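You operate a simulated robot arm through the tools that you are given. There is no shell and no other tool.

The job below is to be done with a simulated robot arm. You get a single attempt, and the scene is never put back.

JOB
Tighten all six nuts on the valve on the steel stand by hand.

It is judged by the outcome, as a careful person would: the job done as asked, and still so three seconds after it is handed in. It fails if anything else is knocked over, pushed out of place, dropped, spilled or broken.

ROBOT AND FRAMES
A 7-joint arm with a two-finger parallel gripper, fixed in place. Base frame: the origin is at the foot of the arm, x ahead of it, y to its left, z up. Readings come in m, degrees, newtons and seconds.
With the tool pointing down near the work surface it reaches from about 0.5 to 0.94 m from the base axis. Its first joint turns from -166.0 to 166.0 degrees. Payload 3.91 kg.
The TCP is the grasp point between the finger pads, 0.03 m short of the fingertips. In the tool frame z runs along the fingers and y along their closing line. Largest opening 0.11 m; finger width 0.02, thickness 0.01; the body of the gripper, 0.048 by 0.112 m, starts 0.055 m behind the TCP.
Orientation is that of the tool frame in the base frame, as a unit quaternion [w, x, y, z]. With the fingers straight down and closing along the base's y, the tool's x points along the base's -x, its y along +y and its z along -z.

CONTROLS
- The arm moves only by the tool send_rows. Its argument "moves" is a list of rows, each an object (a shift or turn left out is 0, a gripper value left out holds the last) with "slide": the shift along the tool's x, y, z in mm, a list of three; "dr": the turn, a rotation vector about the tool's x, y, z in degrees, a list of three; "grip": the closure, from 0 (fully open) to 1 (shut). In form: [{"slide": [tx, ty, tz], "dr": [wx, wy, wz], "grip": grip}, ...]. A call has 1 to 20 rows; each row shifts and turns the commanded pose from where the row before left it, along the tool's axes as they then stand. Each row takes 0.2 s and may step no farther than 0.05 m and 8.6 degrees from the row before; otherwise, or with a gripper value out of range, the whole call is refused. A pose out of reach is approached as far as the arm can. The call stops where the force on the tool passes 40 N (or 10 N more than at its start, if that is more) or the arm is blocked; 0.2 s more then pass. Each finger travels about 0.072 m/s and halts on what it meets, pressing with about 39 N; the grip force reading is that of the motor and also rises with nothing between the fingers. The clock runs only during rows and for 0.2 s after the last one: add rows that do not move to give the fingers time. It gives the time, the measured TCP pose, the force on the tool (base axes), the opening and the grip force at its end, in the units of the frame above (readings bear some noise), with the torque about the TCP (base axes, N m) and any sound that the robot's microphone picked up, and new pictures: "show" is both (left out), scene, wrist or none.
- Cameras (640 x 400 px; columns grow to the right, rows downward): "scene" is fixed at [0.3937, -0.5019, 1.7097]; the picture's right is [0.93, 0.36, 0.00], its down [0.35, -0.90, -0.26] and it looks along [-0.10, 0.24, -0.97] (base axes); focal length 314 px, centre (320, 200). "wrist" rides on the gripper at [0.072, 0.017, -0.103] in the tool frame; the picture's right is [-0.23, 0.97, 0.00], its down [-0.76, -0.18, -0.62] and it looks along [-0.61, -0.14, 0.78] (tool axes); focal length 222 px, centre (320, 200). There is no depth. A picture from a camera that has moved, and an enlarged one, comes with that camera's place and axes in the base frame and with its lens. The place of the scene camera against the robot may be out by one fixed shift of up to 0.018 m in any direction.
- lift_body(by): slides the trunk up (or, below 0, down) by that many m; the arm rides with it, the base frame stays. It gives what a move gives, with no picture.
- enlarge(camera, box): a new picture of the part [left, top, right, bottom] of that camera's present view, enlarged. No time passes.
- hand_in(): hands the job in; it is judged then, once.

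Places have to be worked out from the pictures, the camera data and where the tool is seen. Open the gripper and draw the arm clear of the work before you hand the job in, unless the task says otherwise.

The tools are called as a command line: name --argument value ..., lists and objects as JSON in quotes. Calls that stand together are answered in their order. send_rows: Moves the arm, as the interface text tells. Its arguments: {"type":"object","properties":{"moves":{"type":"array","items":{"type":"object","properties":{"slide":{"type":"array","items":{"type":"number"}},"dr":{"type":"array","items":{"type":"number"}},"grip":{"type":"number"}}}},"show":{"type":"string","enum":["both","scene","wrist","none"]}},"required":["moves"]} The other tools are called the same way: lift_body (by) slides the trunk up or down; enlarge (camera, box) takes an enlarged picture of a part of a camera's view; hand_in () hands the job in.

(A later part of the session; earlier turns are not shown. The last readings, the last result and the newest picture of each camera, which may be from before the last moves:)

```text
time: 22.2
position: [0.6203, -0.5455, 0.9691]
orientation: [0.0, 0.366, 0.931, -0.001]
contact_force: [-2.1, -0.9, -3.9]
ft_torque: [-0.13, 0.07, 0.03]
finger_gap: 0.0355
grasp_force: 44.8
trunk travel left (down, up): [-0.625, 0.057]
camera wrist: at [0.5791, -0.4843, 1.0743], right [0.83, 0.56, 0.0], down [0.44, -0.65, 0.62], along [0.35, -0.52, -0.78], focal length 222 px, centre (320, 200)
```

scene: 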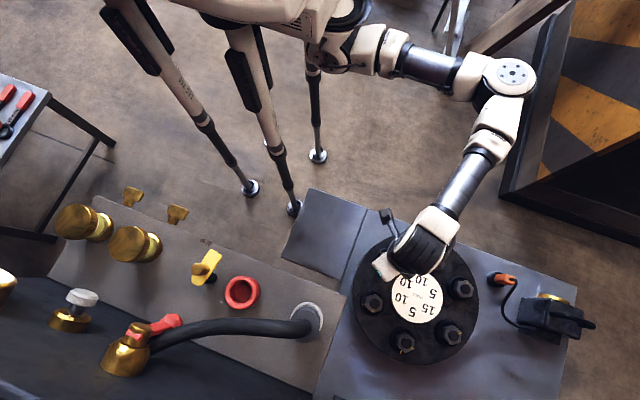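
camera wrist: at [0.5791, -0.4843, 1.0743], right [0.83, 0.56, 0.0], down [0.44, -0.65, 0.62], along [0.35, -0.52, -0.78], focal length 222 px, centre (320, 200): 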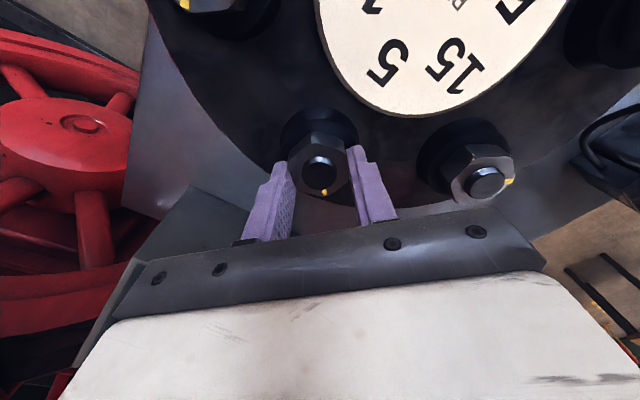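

Turning freely (torque ≈0). I continue another 28° on D.

send_rows --moves '[{"dr": [0, 0, 4]}, {"dr": [0, 0, 4]}, {"dr": [0, 0, 4]}, {"dr": [0, 0, 4]}, {"dr": [0, 0, 4]}, {"dr": [0, 0, 4]}, {"dr": [0, 0, 4]}, {"dr": [0, 0, 0]}]' --show "wrist"

enlarge --camera "wrist" --box '[230, 95, 430, 220]'

```text
time: 24.0
position: [0.6207, -0.5473, 0.9707]
orientation: [-0.002, 0.58, 0.814, 0.001]
contact_force: [-12.6, 0.4, -9.5]
ft_torque: [-0.4, 0.17, -0.02]
finger_gap: 0.0355
grasp_force: 45.1
trunk travel left (down, up): [-0.625, 0.057]
camera wrist: at [0.6124, -0.4725, 1.0742], right [0.99, 0.1, 0.0], down [0.08, -0.78, 0.62], along [0.06, -0.62, -0.78], focal length 222 px, centre (320, 200)
```

wrist: 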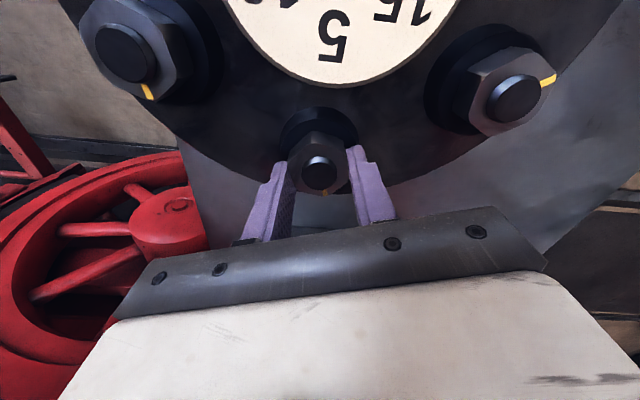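

```text
3.20 times, centred on (330, 158) of wrist
camera zoom: at [0.6124, -0.4725, 1.0742], right [0.99, 0.1, 0.0], down [0.08, -0.78, 0.62], along [0.06, -0.62, -0.78], focal length 711 px, centre (288, 336)
```

zoom: 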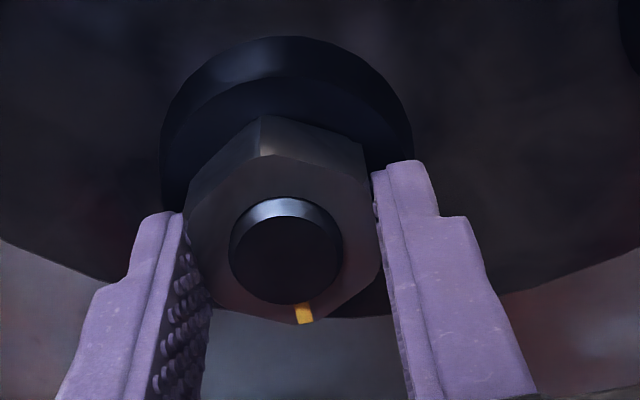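

A little side force (−12.6 N in x, −9.5 in z) is building as the nut threads down. I ease the tool by ~0.5 mm in those directions and turn 8° further (60° total).

send_rows --moves '[{"slide": [0.2, -0.6, 0.4]}, {"dr": [0, 0, 4]}, {"dr": [0, 0, 4]}, {"dr": [0, 0, 0]}]' --show "wrist"

```text
time: 25.0
position: [0.6216, -0.5473, 0.9693]
orientation: [0.0, 0.609, 0.793, -0.001]
contact_force: [-12.2, -0.3, -5.4]
ft_torque: [0.64, 0.51, 0.03]
finger_gap: 0.0353
grasp_force: 44.8
out of reach, approached as far as the arm can: row 3
trunk travel left (down, up): [-0.625, 0.057]
camera wrist: at [0.6172, -0.4722, 1.0741], right [1.0, 0.03, 0.0], down [0.03, -0.78, 0.62], along [0.02, -0.62, -0.78], focal length 222 px, centre (320, 200)
```

wrist: 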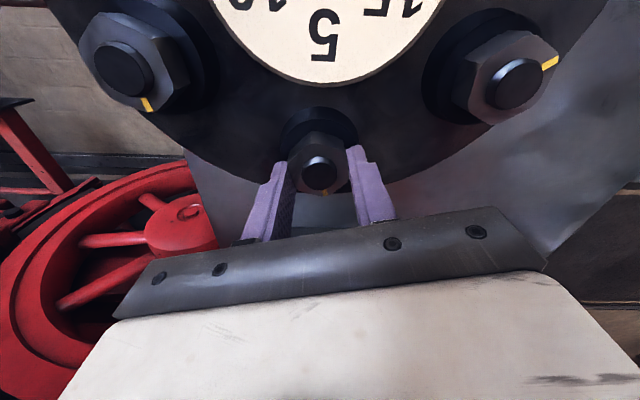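

The wrist reached its turning limit at yaw 75° (56° of nut turn). I release, turn the open gripper back 60° around the nut, and look at the screen and marks.

send_rows --moves '[{"grip": 0.3}, {"grip": 0.3}, {"dr": [0, 0, -7.5]}, {"dr": [0, 0, -7.5]}, {"dr": [0, 0, -7.5]}, {"dr": [0, 0, -7.5]}, {"dr": [0, 0, -7.5]}, {"dr": [0, 0, -7.5]}, {"dr": [0, 0, -7.5]}, {"dr": [0, 0, -7.5]}, {"dr": [0, 0, 0]}]' --show "wrist"

enlarge --camera "wrist" --box '[230, 95, 430, 220]'

enlarge --camera "wrist" --box '[0, 180, 200, 370]'

```text
time: 27.4
position: [0.6193, -0.5455, 0.9701]
orientation: [-0.001, 0.129, 0.992, -0.001]
contact_force: [0.7, 0.6, 0.3]
ft_torque: [0.01, -0.04, -0.04]
finger_gap: 0.0769
grasp_force: 0.2
trunk travel left (down, up): [-0.625, 0.057]
camera wrist: at [0.5544, -0.511, 1.0736], right [0.47, 0.88, 0.0], down [0.69, -0.37, 0.62], along [0.55, -0.29, -0.78], focal length 222 px, centre (320, 200)
```

wrist: 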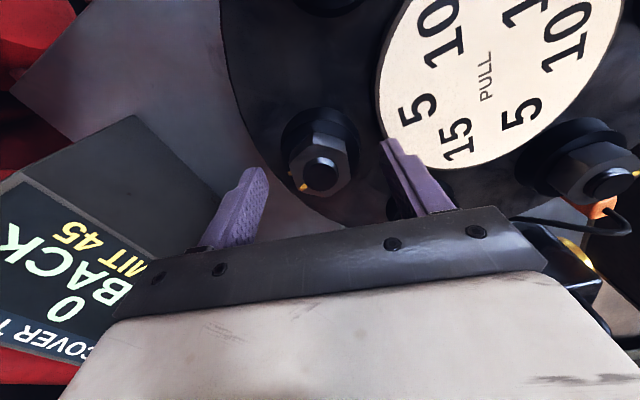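

```text
3.20 times, centred on (330, 158) of wrist
camera zoom: at [0.5544, -0.511, 1.0736], right [0.47, 0.88, 0.0], down [0.69, -0.37, 0.62], along [0.55, -0.29, -0.78], focal length 711 px, centre (288, 336)
```

zoom: 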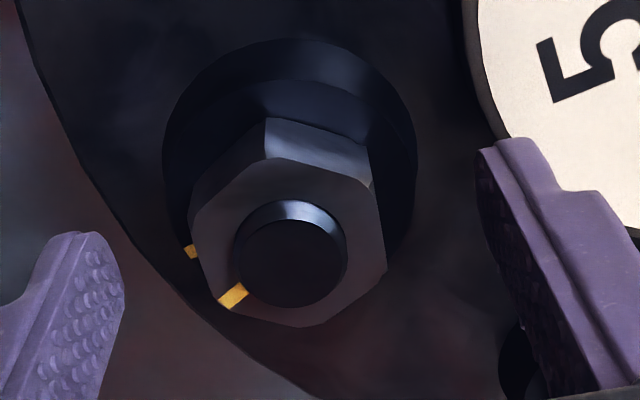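

```text
2.11 times, centred on (100, 275) of wrist
camera zoom: at [0.5544, -0.511, 1.0736], right [0.47, 0.88, 0.0], down [0.69, -0.37, 0.62], along [0.55, -0.29, -0.78], focal length 468 px, centre (783, 42)
```

zoom: 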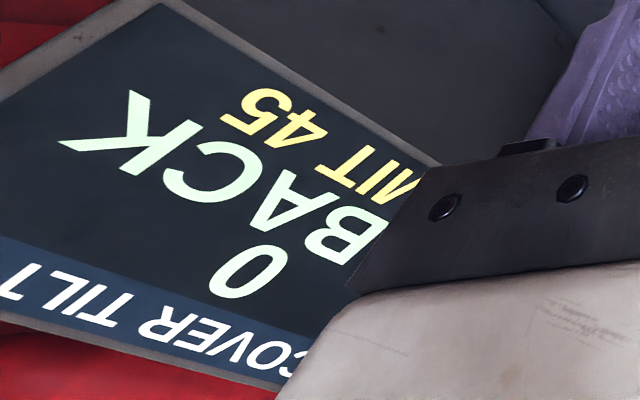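

The screen now shows something new ("…0 / BACK"). I rise and go to a good viewing pose to read it fully.

send_rows --moves '[{"slide": [0, 0, -40]}, {"slide": [0, 0, -45]}, {"slide": [0, 0, -45], "dr": [0, 0, 8]}, {"slide": [0, 0, -45], "dr": [0, 0, 8]}, {"dr": [0, 0, 8]}, {"dr": [0, 0, 8]}, {"dr": [0, 0, 8]}, {"dr": [0, 0, 0]}]' --show "wrist"

```text
time: 29.2
position: [0.6214, -0.5464, 1.1464]
orientation: [0.0, 0.461, 0.887, 0.001]
contact_force: [0.4, -0.2, 0.1]
ft_torque: [0.01, 0.04, 0.02]
finger_gap: 0.0767
grasp_force: 0.1
trunk travel left (down, up): [-0.625, 0.057]
camera wrist: at [0.5924, -0.4764, 1.2495], right [0.93, 0.37, 0.0], down [0.29, -0.73, 0.62], along [0.23, -0.58, -0.78], focal length 222 px, centre (320, 200)
```

wrist: 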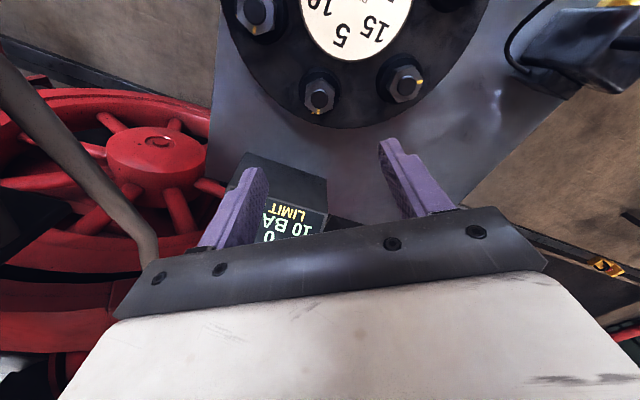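

enlarge --camera "wrist" --box '[230, 150, 340, 250]'

```text
4.00 times, centred on (285, 200) of wrist
camera zoom: at [0.5924, -0.4764, 1.2495], right [0.93, 0.37, 0.0], down [0.29, -0.73, 0.62], along [0.23, -0.58, -0.78], focal length 888 px, centre (460, 200)
```

zoom: 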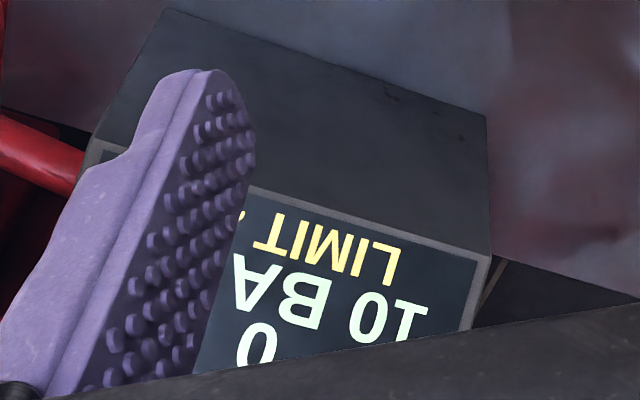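

The screen now reads "0 / 10 BACK" – D pulled the cover 10 toward the back (−y), limit 45, so two axes with a modest scale; sequence D, A, E, B, C, F keeps the tilt small. I go back down to D at yaw 15° and finish it.

send_rows --moves '[{"dr": [0, 0, -8]}, {"dr": [0, 0, -8]}, {"dr": [0, 0, -8]}, {"slide": [0, 0, 45], "dr": [0, 0, -8]}, {"slide": [0, 0, 45], "dr": [0, 0, -8]}, {"slide": [0.7, -0.2, 45]}, {"slide": [0, 0, 40]}, {"grip": 0.6}, {"grip": 0.6}, {"grip": 1}, {"grip": 1}, {"grip": 1}]' --show "wrist"

enlarge --camera "wrist" --box '[230, 95, 430, 220]'

```text
time: 31.8
position: [0.6212, -0.5456, 0.9719]
orientation: [0.0, 0.128, 0.992, 0.001]
contact_force: [-1.1, 19.4, -4.2]
ft_torque: [0.65, -0.01, -0.04]
finger_gap: 0.0356
grasp_force: 44.5
trunk travel left (down, up): [-0.625, 0.057]
camera wrist: at [0.5551, -0.5108, 1.0746], right [0.47, 0.88, 0.0], down [0.69, -0.37, 0.62], along [0.55, -0.29, -0.78], focal length 222 px, centre (320, 200)
```

wrist: 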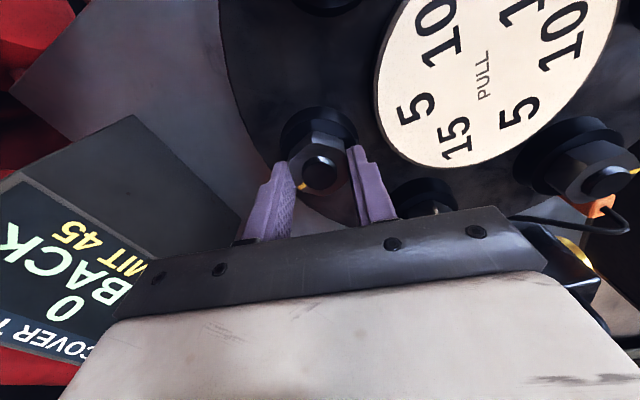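

```text
3.20 times, centred on (330, 158) of wrist
camera zoom: at [0.5551, -0.5108, 1.0746], right [0.47, 0.88, 0.0], down [0.69, -0.37, 0.62], along [0.55, -0.29, -0.78], focal length 711 px, centre (288, 336)
```

zoom: 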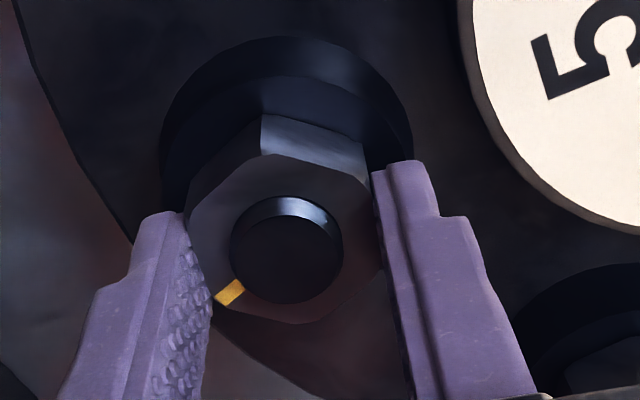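

Side force +19 N in y: I shift +0.8 mm that way to relieve it, then turn 8° in 2° steps.

send_rows --moves '[{"slide": [0, 0.8, 0]}, {"dr": [0, 0, 0]}]' --show "none"

send_rows --moves '[{"dr": [0, 0, 2]}, {"dr": [0, 0, 2]}, {"dr": [0, 0, 2]}, {"dr": [0, 0, 2]}, {"dr": [0, 0, 0]}]' --show "wrist"

enlarge --camera "wrist" --box '[230, 95, 430, 220]'

```text
time: 32.4
position: [0.6218, -0.5446, 0.9707]
orientation: [0.0, 0.129, 0.992, 0.001]
contact_force: [3.4, 13.3, -4.1]
ft_torque: [0.57, 0.5, 0.0]
finger_gap: 0.0357
grasp_force: 45.2
trunk travel left (down, up): [-0.625, 0.057]
```

```text
time: 33.6
position: [0.6207, -0.5453, 0.9703]
orientation: [0.0, 0.198, 0.98, -0.001]
contact_force: [13.7, -0.6, 0.0]
ft_torque: [0.07, 0.3, 0.03]
finger_gap: 0.0356
grasp_force: 45.0
trunk travel left (down, up): [-0.625, 0.057]
camera wrist: at [0.5605, -0.5014, 1.0742], right [0.59, 0.81, 0.0], down [0.63, -0.46, 0.62], along [0.5, -0.37, -0.78], focal length 222 px, centre (320, 200)
```

wrist: 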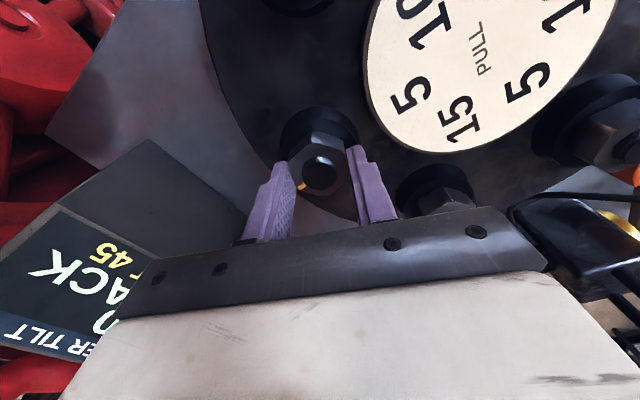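

```text
3.20 times, centred on (330, 158) of wrist
camera zoom: at [0.5605, -0.5014, 1.0742], right [0.59, 0.81, 0.0], down [0.63, -0.46, 0.62], along [0.5, -0.37, -0.78], focal length 711 px, centre (288, 336)
```

zoom: 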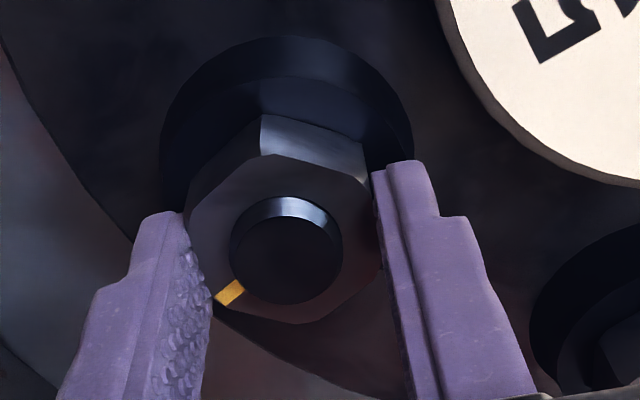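

64° turned on D, torque about z still ≈0. I continue in small steps for the remaining ~7° toward mark alignment.

send_rows --moves '[{"dr": [0, 0, 2]}, {"dr": [0, 0, 2]}, {"dr": [0, 0, 0]}]' --show "none"

send_rows --moves '[{"dr": [0, 0, 2]}, {"dr": [0, 0, 1]}, {"dr": [0, 0, 0]}]' --show "wrist"

```text
time: 34.4
position: [0.6212, -0.545, 0.9705]
orientation: [0.0, 0.233, 0.973, 0.0]
contact_force: [13.6, -2.1, -0.4]
ft_torque: [-0.63, -1.33, -0.03]
finger_gap: 0.0354
grasp_force: 45.0
trunk travel left (down, up): [-0.625, 0.057]
```

```text
time: 35.2
position: [0.6218, -0.5463, 0.9707]
orientation: [0.0, 0.257, 0.966, -0.001]
contact_force: [17.6, -12.5, 5.6]
ft_torque: [-0.24, -0.34, -0.01]
finger_gap: 0.0358
grasp_force: 44.8
trunk travel left (down, up): [-0.625, 0.057]
camera wrist: at [0.5662, -0.4946, 1.0742], right [0.68, 0.73, 0.0], down [0.57, -0.53, 0.62], along [0.46, -0.43, -0.78], focal length 222 px, centre (320, 200)
```

wrist: 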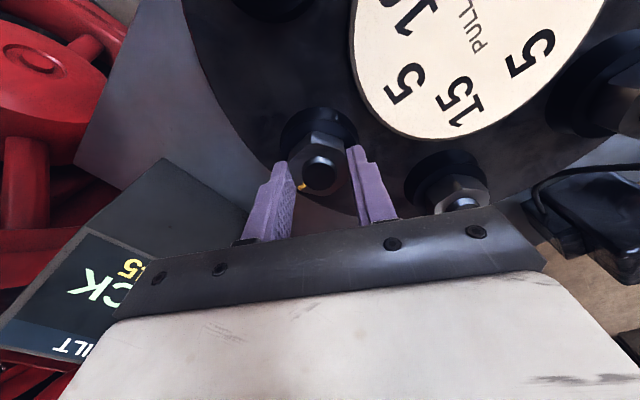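

71° turned on D. I release and rotate the open gripper back to see the marks and the screen.

send_rows --moves '[{"grip": 0.3}, {"grip": 0.3}, {"dr": [0, 0, -8]}, {"dr": [0, 0, -8]}, {"dr": [0, 0, 0]}]' --show "wrist"

enlarge --camera "wrist" --box '[250, 95, 380, 220]'

enlarge --camera "wrist" --box '[0, 180, 200, 370]'

```text
time: 36.4
position: [0.6207, -0.5458, 0.9715]
orientation: [0.0, 0.119, 0.993, 0.0]
contact_force: [-0.3, 0.3, -0.5]
ft_torque: [0.02, 0.01, -0.01]
finger_gap: 0.0767
grasp_force: 0.0
trunk travel left (down, up): [-0.625, 0.057]
camera wrist: at [0.5534, -0.5113, 1.0746], right [0.45, 0.89, 0.0], down [0.7, -0.35, 0.62], along [0.56, -0.28, -0.78], focal length 222 px, centre (320, 200)
```

wrist: 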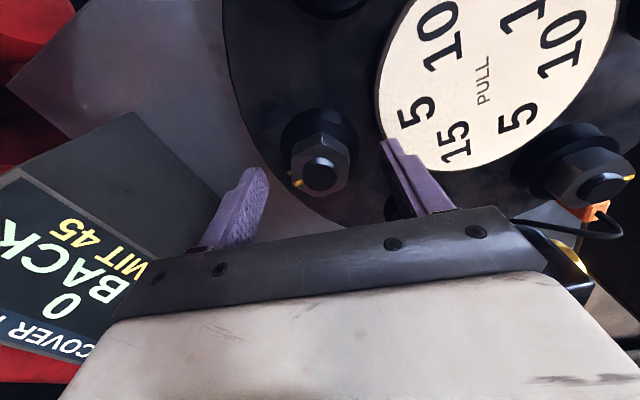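

```text
3.20 times, centred on (315, 158) of wrist
camera zoom: at [0.5534, -0.5113, 1.0746], right [0.45, 0.89, 0.0], down [0.7, -0.35, 0.62], along [0.56, -0.28, -0.78], focal length 711 px, centre (336, 336)
```

zoom: 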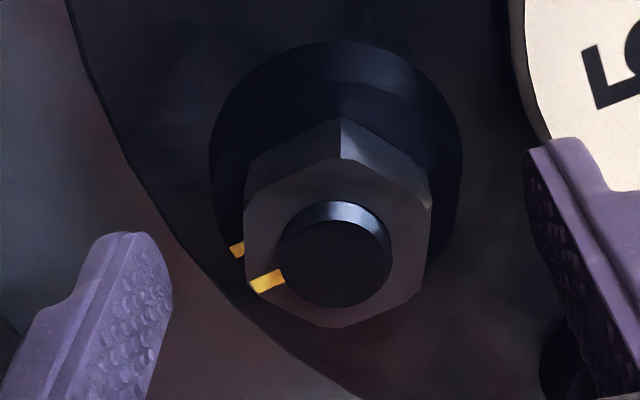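

```text
2.11 times, centred on (100, 275) of wrist
camera zoom: at [0.5534, -0.5113, 1.0746], right [0.45, 0.89, 0.0], down [0.7, -0.35, 0.62], along [0.56, -0.28, -0.78], focal length 468 px, centre (783, 42)
```

zoom: 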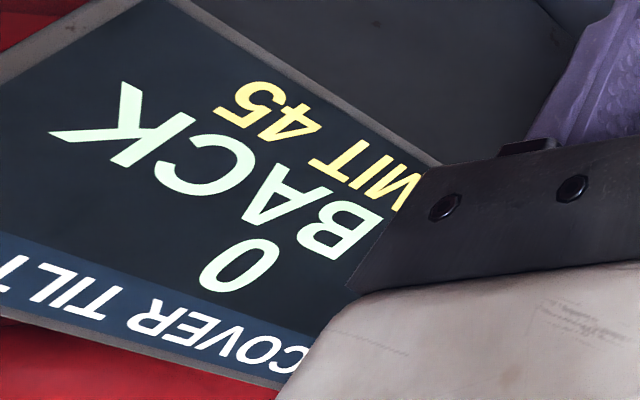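

D's marks are now within a few degrees of alignment. I rise to a viewing pose (between the open fingers) to read the screen's full value.

send_rows --moves '[{"slide": [0, 0, -40]}, {"slide": [0, 0, -45], "dr": [0, 0, 8]}, {"slide": [0, 0, -45], "dr": [0, 0, 8]}, {"slide": [0, 0, -48], "dr": [0, 0, 8]}, {"dr": [0, 0, 8]}, {"dr": [0, 0, 8]}, {"dr": [0, 0, 6]}, {"slide": [-15.5, -25, 0]}, {"slide": [-15.5, -25, 0]}, {"dr": [0, 0, 0]}]' --show "wrist"

enlarge --camera "wrist" --box '[240, 120, 400, 240]'

```text
time: 38.6
position: [0.5901, -0.5821, 1.1451]
orientation: [0.0, 0.5, 0.866, 0.0]
contact_force: [-0.6, 0.1, 0.6]
ft_torque: [0.01, 0.0, -0.01]
finger_gap: 0.0766
grasp_force: 0.1
out of reach, approached as far as the arm can: row 9
trunk travel left (down, up): [-0.625, 0.057]
camera wrist: at [0.5672, -0.5112, 1.2484], right [0.96, 0.29, 0.0], down [0.23, -0.75, 0.62], along [0.18, -0.6, -0.78], focal length 222 px, centre (320, 200)
```

wrist: 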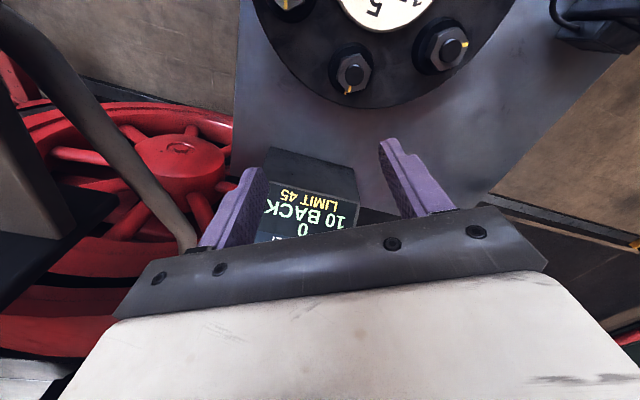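

```text
3.33 times, centred on (320, 180) of wrist
camera zoom: at [0.5672, -0.5112, 1.2484], right [0.96, 0.29, 0.0], down [0.23, -0.75, 0.62], along [0.18, -0.6, -0.78], focal length 740 px, centre (320, 267)
```

zoom: 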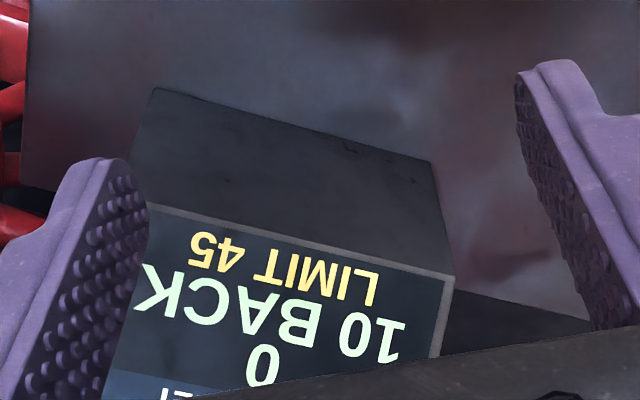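

Still "10 BACK" at 71° – so D adds only ~10. I return to D (flats at yaw ≈30°) to finish the last few degrees and feel for a stop.

send_rows --moves '[{"dr": [0, 0, -7.55]}, {"dr": [0, 0, -7.55]}, {"dr": [0, 0, -7.55]}, {"dr": [0, 0, -7.55]}, {"slide": [-8.5, 46.7, 0]}, {"slide": [0, 0, 45]}, {"slide": [0, 0, 45]}, {"slide": [0, 0, 45]}, {"slide": [0, 0, 15]}, {"dr": [0, 0, 0]}]' --show "wrist"

enlarge --camera "wrist" --box '[250, 95, 380, 220]'

```text
time: 40.8
position: [0.6199, -0.5457, 0.9954]
orientation: [0.001, 0.257, 0.967, 0.0]
contact_force: [0.6, 0.9, -0.1]
ft_torque: [0.01, 0.0, -0.04]
finger_gap: 0.0768
grasp_force: 0.0
trunk travel left (down, up): [-0.625, 0.057]
camera wrist: at [0.5647, -0.495, 1.0994], right [0.68, 0.73, 0.0], down [0.57, -0.53, 0.62], along [0.46, -0.42, -0.78], focal length 222 px, centre (320, 200)
```

wrist: 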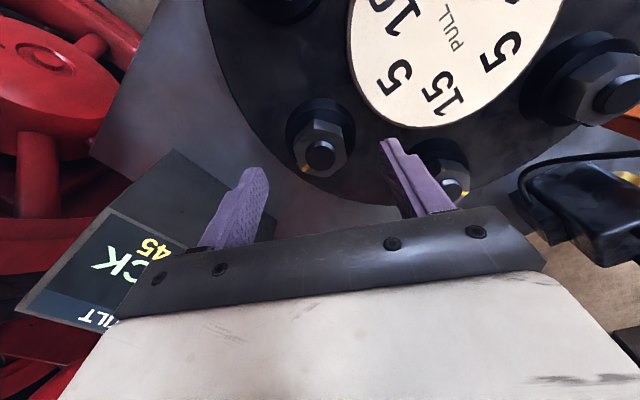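

```text
3.20 times, centred on (315, 158) of wrist
camera zoom: at [0.5647, -0.495, 1.0994], right [0.68, 0.73, 0.0], down [0.57, -0.53, 0.62], along [0.46, -0.42, -0.78], focal length 711 px, centre (336, 336)
```

zoom: 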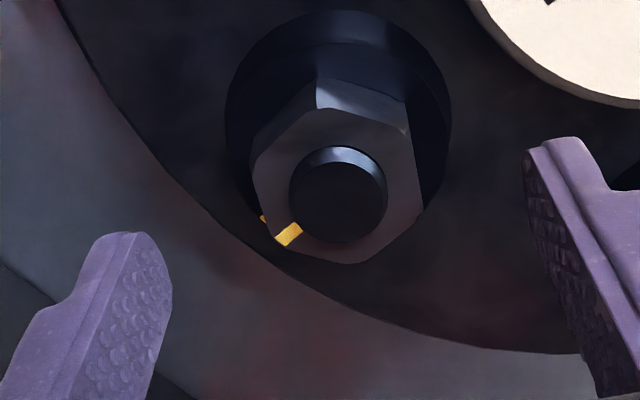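

D's marks differ by about 5°. I lower, grip and turn 5° in small steps while reading the torque.

send_rows --moves '[{"slide": [0, 0.3, 12]}, {"slide": [0, 0, 12]}, {"grip": 0.6}, {"grip": 0.6}, {"grip": 1}, {"grip": 1}, {"grip": 1}]' --show "none"

send_rows --moves '[{"dr": [0, 0, 1.5]}, {"dr": [0, 0, 1.5]}, {"dr": [0, 0, 0]}]' --show "none"

send_rows --moves '[{"dr": [0, 0, 1]}, {"dr": [0, 0, 1]}, {"dr": [0, 0, 0]}]' --show "wrist"

```text
time: 42.4
position: [0.6211, -0.5455, 0.9722]
orientation: [-0.001, 0.256, 0.967, 0.0]
contact_force: [-1.8, -4.5, -1.5]
ft_torque: [-0.4, -0.21, 0.0]
finger_gap: 0.0355
grasp_force: 44.8
trunk travel left (down, up): [-0.625, 0.057]
```

```text
time: 43.2
position: [0.621, -0.5447, 0.9707]
orientation: [-0.001, 0.281, 0.96, 0.0]
contact_force: [0.3, -7.1, -1.9]
ft_torque: [-0.19, 0.2, 1.51]
finger_gap: 0.0358
grasp_force: 45.0
trunk travel left (down, up): [-0.625, 0.057]
```

```text
time: 44.0
position: [0.6194, -0.5449, 0.9718]
orientation: [0.0, 0.298, 0.955, 0.0]
contact_force: [-0.4, -2.2, -2.1]
ft_torque: [0.0, 0.04, 1.43]
finger_gap: 0.0368
grasp_force: 45.1
trunk travel left (down, up): [-0.625, 0.057]
camera wrist: at [0.5696, -0.49, 1.0754], right [0.74, 0.67, 0.0], down [0.53, -0.58, 0.62], along [0.42, -0.46, -0.78], focal length 222 px, centre (320, 200)
```

wrist: 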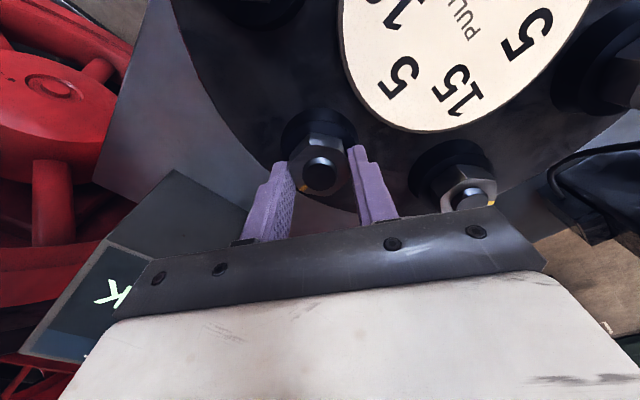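

Torque jumped to 1.5 N·m and the nut stopped with its marks essentially aligned – D is tight. I release, rise, and go to nut A with yaw −26° (its flats), so the remaining ~62° can be done in one sweep.

send_rows --moves '[{"grip": 0.3}, {"grip": 0.3}, {"slide": [0, 0, -30]}, {"slide": [0, 0, -30], "dr": [0, 0, -7.6]}, {"dr": [0, 0, -7.6]}, {"dr": [0, 0, -7.6]}, {"dr": [0, 0, -7.6]}, {"dr": [0, 0, -7.6]}, {"dr": [0, 0, -7.6]}, {"dr": [0, 0, -7.6]}, {"dr": [0, 0, -7.6]}, {"slide": [3, 45, 0]}, {"slide": [3, 45, 0]}, {"slide": [3, 45, 0]}, {"slide": [3, 45, 0]}, {"dr": [0, 0, 0]}]' --show "both"

enlarge --camera "wrist" --box '[270, 85, 370, 185]'

enlarge --camera "scene" --box '[340, 220, 490, 370]'

```text
time: 47.4
position: [0.5308, -0.3898, 1.0311]
orientation: [0.001, -0.227, 0.974, 0.0]
contact_force: [-0.5, -0.4, 0.4]
ft_torque: [0.0, 0.02, 0.0]
finger_gap: 0.0769
grasp_force: 0.0
trunk travel left (down, up): [-0.625, 0.057]
camera wrist: at [0.4573, -0.4067, 1.1347], right [-0.23, 0.97, 0.0], down [0.76, 0.18, 0.62], along [0.61, 0.14, -0.78], focal length 222 px, centre (320, 200)
```

scene: 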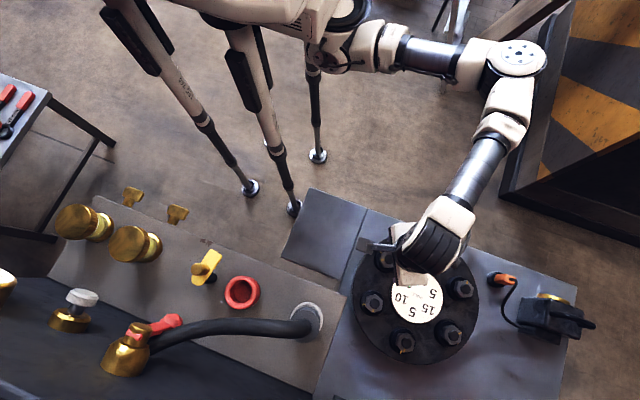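
wrist: 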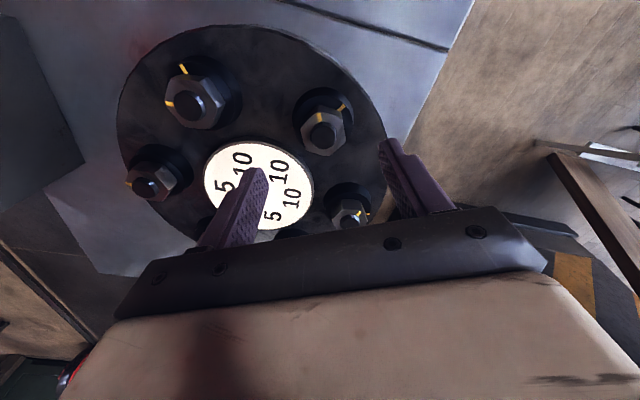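

```text
4.00 times, centred on (320, 135) of wrist
camera zoom: at [0.4573, -0.4067, 1.1347], right [-0.23, 0.97, 0.0], down [0.76, 0.18, 0.62], along [0.61, 0.14, -0.78], focal length 888 px, centre (320, 460)
```

zoom: 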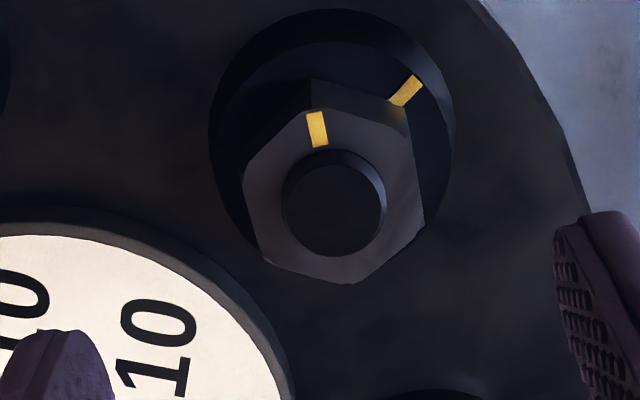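

```text
2.67 times, centred on (415, 295) of scene
camera zoom: at [0.3937, -0.5019, 1.7097], right [0.93, 0.36, 0.0], down [0.35, -0.9, -0.26], along [-0.1, 0.24, -0.97], focal length 839 px, centre (67, -53)
```

zoom: 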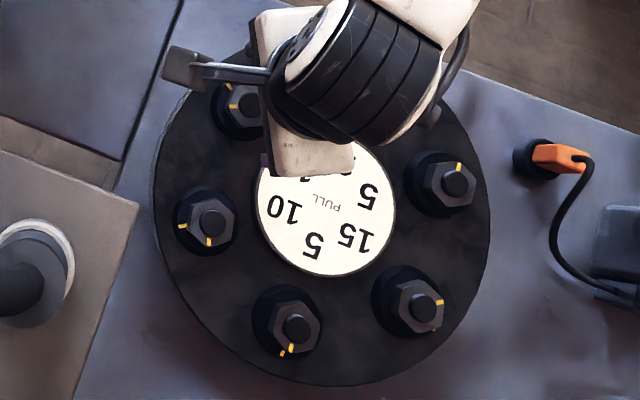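

D's marks are aligned in the scene view. Nut A is ~3 mm off in tool y; I correct, descend and grip it, then turn.

send_rows --moves '[{"slide": [-0.7, 2.6, 20]}, {"slide": [0, 0, 20]}, {"slide": [0, 0, 19.5]}, {"grip": 0.6}, {"grip": 0.6}, {"grip": 1}, {"grip": 1}, {"grip": 1}]' --show "wrist"

enlarge --camera "wrist" --box '[230, 95, 430, 220]'

```text
time: 49.2
position: [0.5291, -0.3879, 0.9712]
orientation: [0.0, -0.225, 0.974, 0.001]
contact_force: [-3.9, 5.7, -4.3]
ft_torque: [0.25, 0.01, 0.01]
finger_gap: 0.0356
grasp_force: 44.9
trunk travel left (down, up): [-0.625, 0.057]
camera wrist: at [0.4568, -0.4038, 1.0745], right [-0.22, 0.97, 0.0], down [0.76, 0.18, 0.62], along [0.61, 0.14, -0.78], focal length 222 px, centre (320, 200)
```

wrist: 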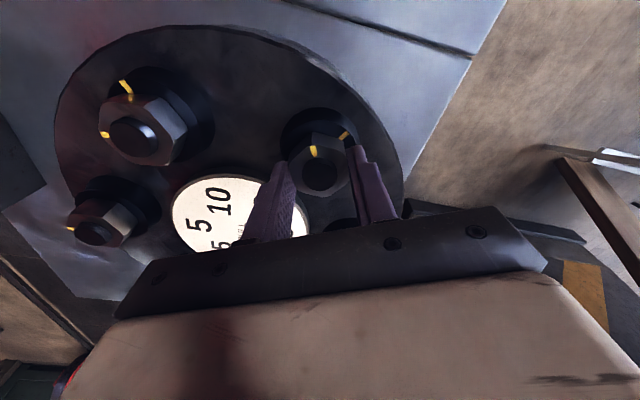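

```text
3.20 times, centred on (330, 158) of wrist
camera zoom: at [0.4568, -0.4038, 1.0745], right [-0.22, 0.97, 0.0], down [0.76, 0.18, 0.62], along [0.61, 0.14, -0.78], focal length 711 px, centre (288, 336)
```

zoom: 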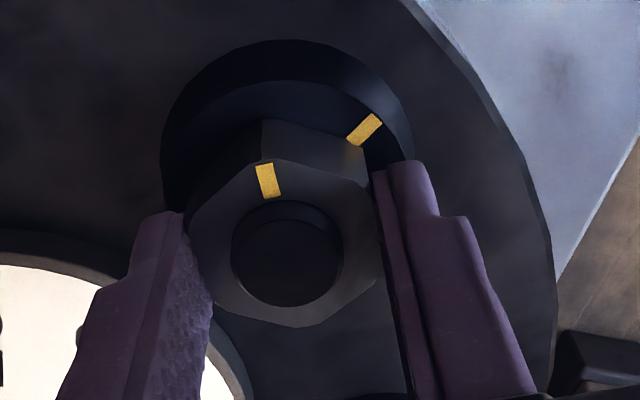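

Good grip. I turn A 44° clockwise.

send_rows --moves '[{"dr": [0, 0, 4]}, {"dr": [0, 0, 4]}, {"dr": [0, 0, 4]}, {"dr": [0, 0, 4]}, {"dr": [0, 0, 4]}, {"dr": [0, 0, 4]}, {"dr": [0, 0, 4]}, {"dr": [0, 0, 4]}, {"dr": [0, 0, 4]}, {"dr": [0, 0, 4]}, {"dr": [0, 0, 4]}, {"dr": [0, 0, 0]}]' --show "wrist"

```text
time: 51.8
position: [0.5303, -0.3894, 0.9706]
orientation: [-0.001, 0.156, 0.988, 0.0]
contact_force: [10.2, -11.1, -3.8]
ft_torque: [-0.36, -0.61, 0.0]
finger_gap: 0.0355
grasp_force: 45.4
trunk travel left (down, up): [-0.625, 0.057]
camera wrist: at [0.4655, -0.3492, 1.0742], right [0.52, 0.86, 0.0], down [0.67, -0.4, 0.62], along [0.53, -0.32, -0.78], focal length 222 px, centre (320, 200)
```

wrist: 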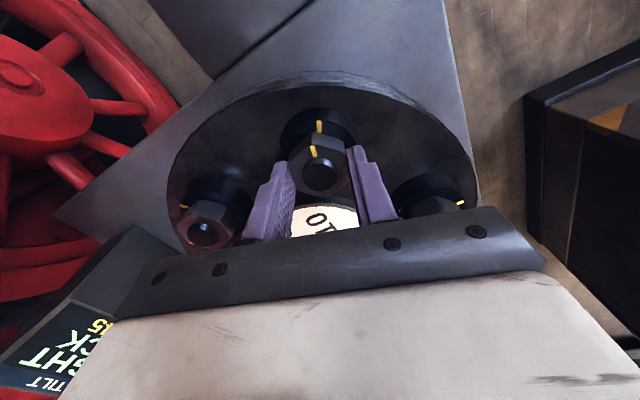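

The screen partly shows "…RIGHT / …BACK", as expected. I ease the side force and continue A in smaller steps.

send_rows --moves '[{"slide": [-0.6, -0.3, 0.2]}, {"dr": [0, 0, 3]}, {"dr": [0, 0, 3]}, {"dr": [0, 0, 0]}]' --show "none"

send_rows --moves '[{"dr": [0, 0, 2]}, {"dr": [0, 0, 2]}, {"dr": [0, 0, 0]}]' --show "none"

send_rows --moves '[{"dr": [0, 0, 1.5]}, {"dr": [0, 0, 1.5]}, {"dr": [0, 0, 0]}]' --show "wrist"

enlarge --camera "wrist" --box '[230, 95, 430, 220]'

```text
time: 52.8
position: [0.5294, -0.3883, 0.9703]
orientation: [-0.001, 0.207, 0.978, 0.0]
contact_force: [10.5, -10.8, -0.2]
ft_torque: [0.12, 0.12, 0.04]
finger_gap: 0.0353
grasp_force: 45.0
trunk travel left (down, up): [-0.625, 0.057]
```

```text
time: 53.6
position: [0.5283, -0.3882, 0.9702]
orientation: [-0.001, 0.242, 0.97, 0.0]
contact_force: [4.1, -8.1, -6.4]
ft_torque: [-0.58, -0.89, 0.0]
finger_gap: 0.0354
grasp_force: 44.4
trunk travel left (down, up): [-0.625, 0.057]
```

```text
time: 54.4
position: [0.5293, -0.3883, 0.9713]
orientation: [-0.002, 0.267, 0.964, 0.0]
contact_force: [-1.5, -11.4, -9.4]
ft_torque: [-0.19, 0.5, 1.02]
finger_gap: 0.0358
grasp_force: 44.7
trunk travel left (down, up): [-0.625, 0.057]
camera wrist: at [0.4759, -0.336, 1.0744], right [0.69, 0.72, 0.0], down [0.56, -0.54, 0.62], along [0.45, -0.43, -0.78], focal length 222 px, centre (320, 200)
```

wrist: 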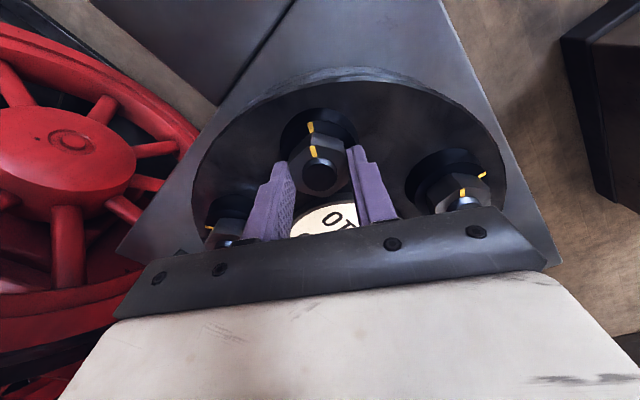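

```text
3.20 times, centred on (330, 158) of wrist
camera zoom: at [0.4759, -0.336, 1.0744], right [0.69, 0.72, 0.0], down [0.56, -0.54, 0.62], along [0.45, -0.43, -0.78], focal length 711 px, centre (288, 336)
```

zoom: 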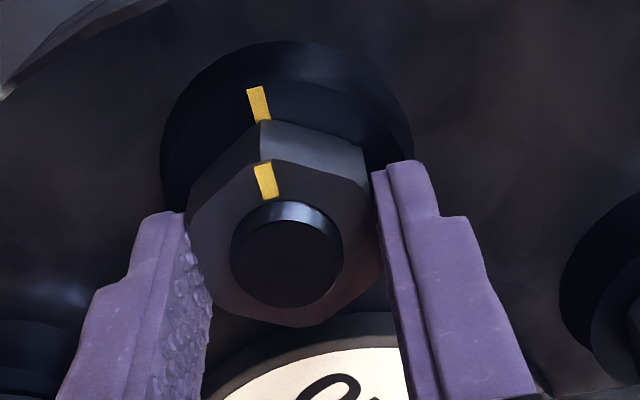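

Torque is rising (1.0 N·m) with A's marks aligned; I add 1.5° to make sure it is against its stop.

send_rows --moves '[{"dr": [0, 0, 1.5]}, {"dr": [0, 0, 0]}]' --show "none"

```text
time: 55.0
position: [0.5286, -0.388, 0.9714]
orientation: [0.0, 0.279, 0.96, 0.0]
contact_force: [-3.9, -11.7, -9.3]
ft_torque: [-0.21, 0.26, 1.35]
finger_gap: 0.0359
grasp_force: 45.1
trunk travel left (down, up): [-0.625, 0.057]
```

A is tight (1.35 N·m). I release, rise to the viewing pose and read the screen.

send_rows --moves '[{"grip": 0.3}, {"grip": 0.3}, {"slide": [0, 0, -30]}, {"slide": [0, 0, -45]}, {"slide": [0, 0, -45], "dr": [0, 0, 7]}, {"slide": [0, 0, -48], "dr": [0, 0, 7]}, {"slide": [0, 0, -48], "dr": [0, 0, 7]}, {"slide": [0, 0, -48], "dr": [0, 0, 7]}, {"slide": [0, 0, -30]}, {"slide": [-41.7, -17.9, 0]}, {"slide": [-41.7, -17.9, 0]}, {"slide": [-41.7, -17.9, 0]}, {"dr": [0, 0, 0]}]' --show "wrist"

enlarge --camera "wrist" --box '[260, 140, 380, 235]'

enlarge --camera "scene" --box '[340, 220, 490, 370]'

```text
time: 57.8
position: [0.5429, -0.5226, 1.2659]
orientation: [0.0, 0.503, 0.864, -0.001]
contact_force: [0.8, 0.1, 0.6]
ft_torque: [0.01, -0.01, 0.0]
finger_gap: 0.0771
grasp_force: 0.1
trunk travel left (down, up): [-0.625, 0.057]
camera wrist: at [0.521, -0.4508, 1.37], right [0.96, 0.28, 0.0], down [0.22, -0.75, 0.62], along [0.18, -0.6, -0.78], focal length 222 px, centre (320, 200)
```

wrist: 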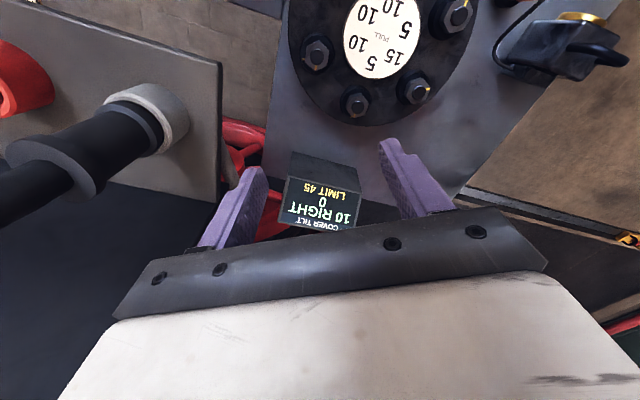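

```text
4.21 times, centred on (320, 188) of wrist
camera zoom: at [0.521, -0.4508, 1.37], right [0.96, 0.28, 0.0], down [0.22, -0.75, 0.62], along [0.18, -0.6, -0.78], focal length 935 px, centre (320, 253)
```

zoom: 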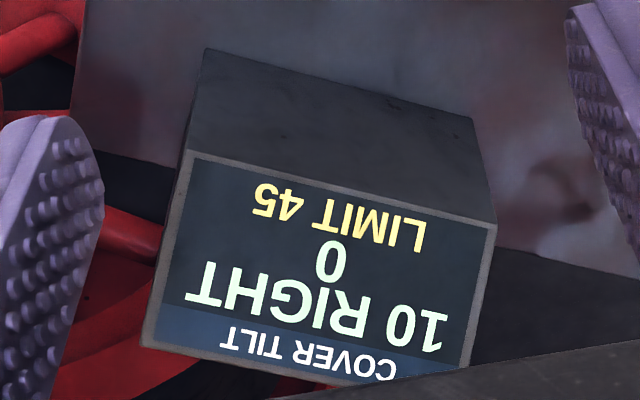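

```text
2.67 times, centred on (415, 295) of scene
camera zoom: at [0.3937, -0.5019, 1.7097], right [0.93, 0.36, 0.0], down [0.35, -0.9, -0.26], along [-0.1, 0.24, -0.97], focal length 839 px, centre (67, -53)
```

zoom: 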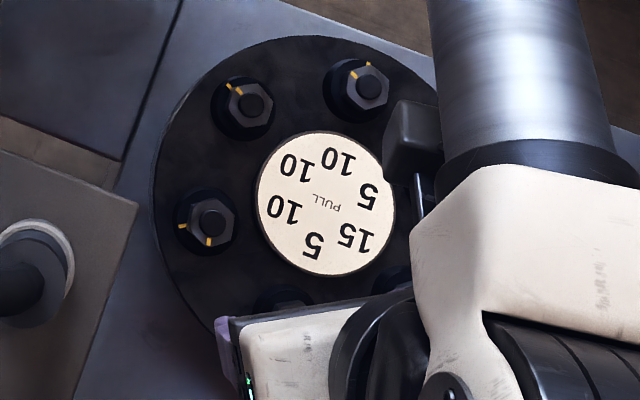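

The screen reads "10 RIGHT / 0", so each nut contributes pull × lever on two axes (D: 10 back; A: 10 right, 10 front); next E (15 left, 15 back) leaves 5/15 – well inside 45. I go to nut E at ≈(0.712,-0.4935) with yaw −32°.

send_rows --moves '[{"dr": [0, 0, -8.4]}, {"dr": [0, 0, -8.4]}, {"dr": [0, 0, -8.4]}, {"dr": [0, 0, -8.4]}, {"dr": [0, 0, -8.4]}, {"dr": [0, 0, -8.4]}, {"dr": [0, 0, -8.4]}, {"dr": [0, 0, -8.4]}, {"dr": [0, 0, -8.4]}, {"dr": [0, 0, -8.4]}, {"dr": [0, 0, -8.4]}, {"slide": [-26.5, -10.9, 39]}, {"slide": [-26.5, -10.9, 39]}, {"slide": [-26.5, -10.9, 39]}, {"slide": [-26.5, -10.9, 39]}, {"slide": [-26.5, -10.9, 39]}, {"slide": [-26.5, -10.9, 39]}, {"dr": [0, 0, 0]}]' --show "both"

enlarge --camera "wrist" --box '[270, 85, 370, 185]'

```text
time: 61.6
position: [0.7138, -0.4959, 1.0317]
orientation: [0.0, -0.275, 0.961, 0.0]
contact_force: [-0.8, -0.1, -0.6]
ft_torque: [0.04, 0.01, 0.0]
finger_gap: 0.077
grasp_force: 0.1
trunk travel left (down, up): [-0.625, 0.057]
camera wrist: at [0.6426, -0.5188, 1.135], right [-0.32, 0.95, 0.0], down [0.74, 0.25, 0.62], along [0.59, 0.2, -0.78], focal length 222 px, centre (320, 200)
```

scene: 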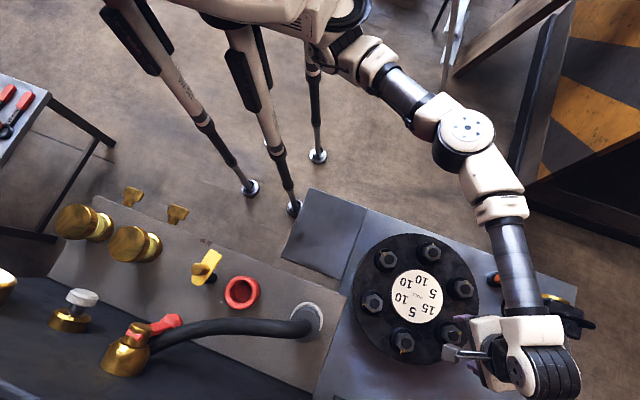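
wrist: 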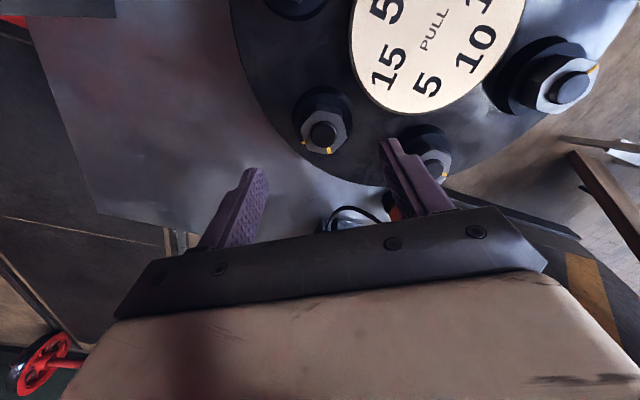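

```text
4.00 times, centred on (320, 135) of wrist
camera zoom: at [0.6426, -0.5188, 1.135], right [-0.32, 0.95, 0.0], down [0.74, 0.25, 0.62], along [0.59, 0.2, -0.78], focal length 888 px, centre (320, 460)
```

zoom: 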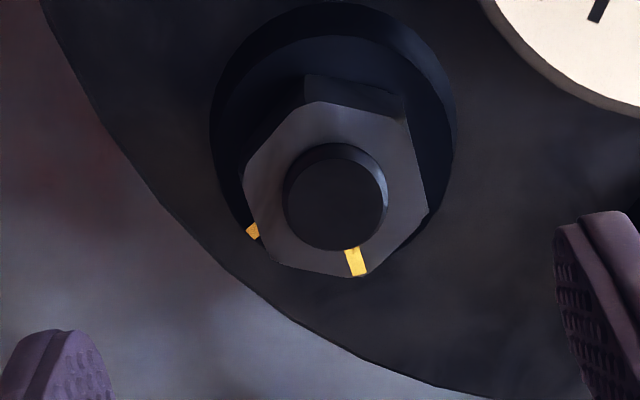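

E is about 4 mm off in tool y and ~1° in yaw. I correct, descend and grip.

send_rows --moves '[{"slide": [0.4, 4.0, 20], "dr": [0, 0, -1]}, {"slide": [0, 0, 20]}, {"slide": [0, 0, 20]}, {"grip": 0.6}, {"grip": 0.6}, {"grip": 1}, {"grip": 1}, {"grip": 1}]' --show "wrist"

enlarge --camera "wrist" --box '[230, 95, 430, 220]'

```text
time: 63.4
position: [0.7116, -0.4927, 0.9727]
orientation: [0.0, -0.284, 0.959, 0.0]
contact_force: [3.4, -8.2, -0.2]
ft_torque: [-0.32, -0.19, 0.03]
finger_gap: 0.0353
grasp_force: 45.3
trunk travel left (down, up): [-0.625, 0.057]
camera wrist: at [0.6416, -0.5167, 1.0759], right [-0.34, 0.94, 0.0], down [0.74, 0.27, 0.62], along [0.59, 0.21, -0.78], focal length 222 px, centre (320, 200)
```

wrist: 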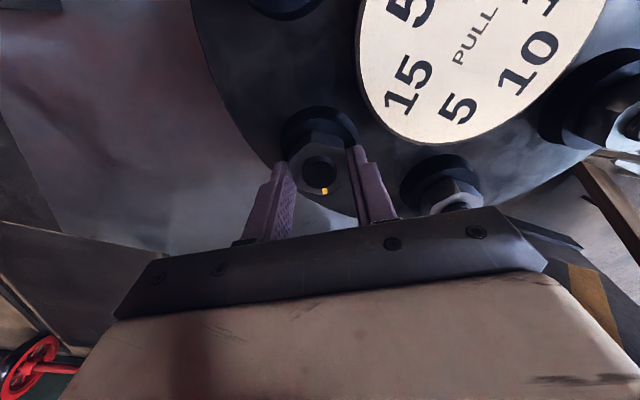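

```text
3.20 times, centred on (330, 158) of wrist
camera zoom: at [0.6416, -0.5167, 1.0759], right [-0.34, 0.94, 0.0], down [0.74, 0.27, 0.62], along [0.59, 0.21, -0.78], focal length 711 px, centre (288, 336)
```

zoom: 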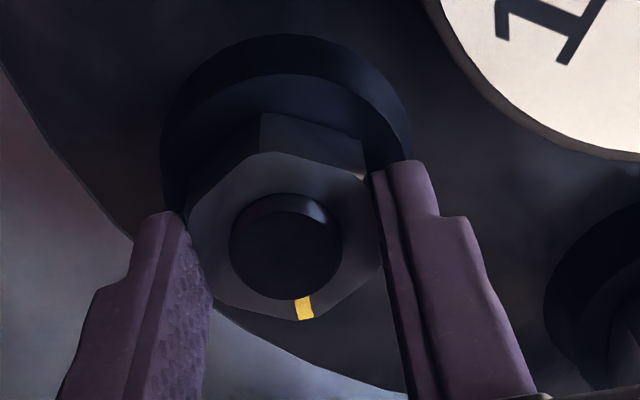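

E is gripped (gap 0.0353). I turn it 52° clockwise.

send_rows --moves '[{"dr": [0, 0, 4]}, {"dr": [0, 0, 4]}, {"dr": [0, 0, 4]}, {"dr": [0, 0, 4]}, {"dr": [0, 0, 4]}, {"dr": [0, 0, 4]}, {"dr": [0, 0, 4]}, {"dr": [0, 0, 4]}, {"dr": [0, 0, 4]}, {"dr": [0, 0, 4]}, {"dr": [0, 0, 4]}, {"dr": [0, 0, 4]}, {"dr": [0, 0, 4]}, {"dr": [0, 0, 0]}]' --show "wrist"

```text
time: 65.5
position: [0.7122, -0.493, 0.972]
orientation: [0.001, 0.03, 1.0, -0.004]
contact_force: [3.8, -5.6, -1.3]
ft_torque: [-0.42, 0.11, -0.01]
finger_gap: 0.0355
grasp_force: 45.5
trunk travel left (down, up): [-0.625, 0.057]
stopped in row 10: the force on the tool passed its limit at 40 N (the readings are from after the stop); the commanded pose is now the measured one
camera wrist: at [0.6399, -0.4701, 1.075], right [0.28, 0.96, -0.01], down [0.75, -0.22, 0.63], along [0.6, -0.18, -0.78], focal length 222 px, centre (320, 200)
```

wrist: 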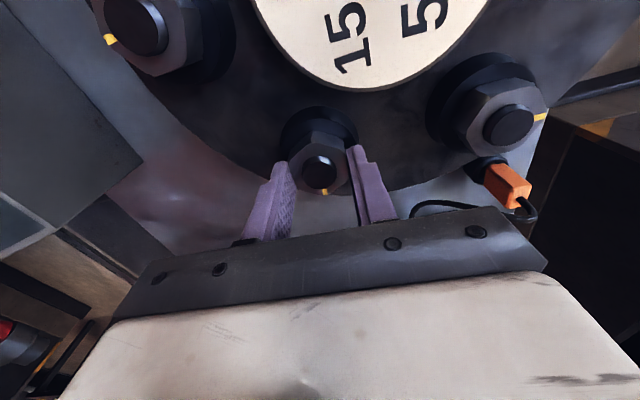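

The force limit tripped at about 36° turned (lateral build‑up), now relaxed. I continue gently in smaller steps, watching the force.

send_rows --moves '[{"dr": [0, 0, 2.5]}, {"dr": [0, 0, 2.5]}, {"dr": [0, 0, 0]}]' --show "none"

```text
time: 66.3
position: [0.7125, -0.4928, 0.9733]
orientation: [0.002, 0.074, 0.997, -0.004]
contact_force: [4.6, -10.1, -2.0]
ft_torque: [-0.45, -0.16, -0.03]
finger_gap: 0.0357
grasp_force: 45.0
trunk travel left (down, up): [-0.625, 0.057]
```

send_rows --moves '[{"slide": [0, -0.4, 0], "dr": [0, 0, 2.5]}, {"dr": [0, 0, 2.5]}, {"dr": [0, 0, 2.5]}, {"dr": [0, 0, 0]}]' --show "none"

```text
time: 67.3
position: [0.7114, -0.4925, 0.971]
orientation: [0.002, 0.14, 0.99, -0.003]
contact_force: [7.4, -11.1, -0.5]
ft_torque: [0.05, 0.55, -0.01]
finger_gap: 0.0357
grasp_force: 45.2
trunk travel left (down, up): [-0.625, 0.057]
```

E has turned ≈49° with modest side force (7,−11 N) and no torque yet; I continue 7.5° with a small easing shift.

send_rows --moves '[{"slide": [-0.3, -0.4, 0], "dr": [0, 0, 2.5]}, {"dr": [0, 0, 2.5]}, {"dr": [0, 0, 2.5]}, {"dr": [0, 0, 0]}]' --show "none"

```text
time: 68.3
position: [0.7114, -0.4932, 0.9721]
orientation: [0.002, 0.203, 0.979, -0.002]
contact_force: [0.8, -7.0, -2.1]
ft_torque: [0.14, 0.26, 0.02]
finger_gap: 0.0356
grasp_force: 45.7
trunk travel left (down, up): [-0.625, 0.057]
```

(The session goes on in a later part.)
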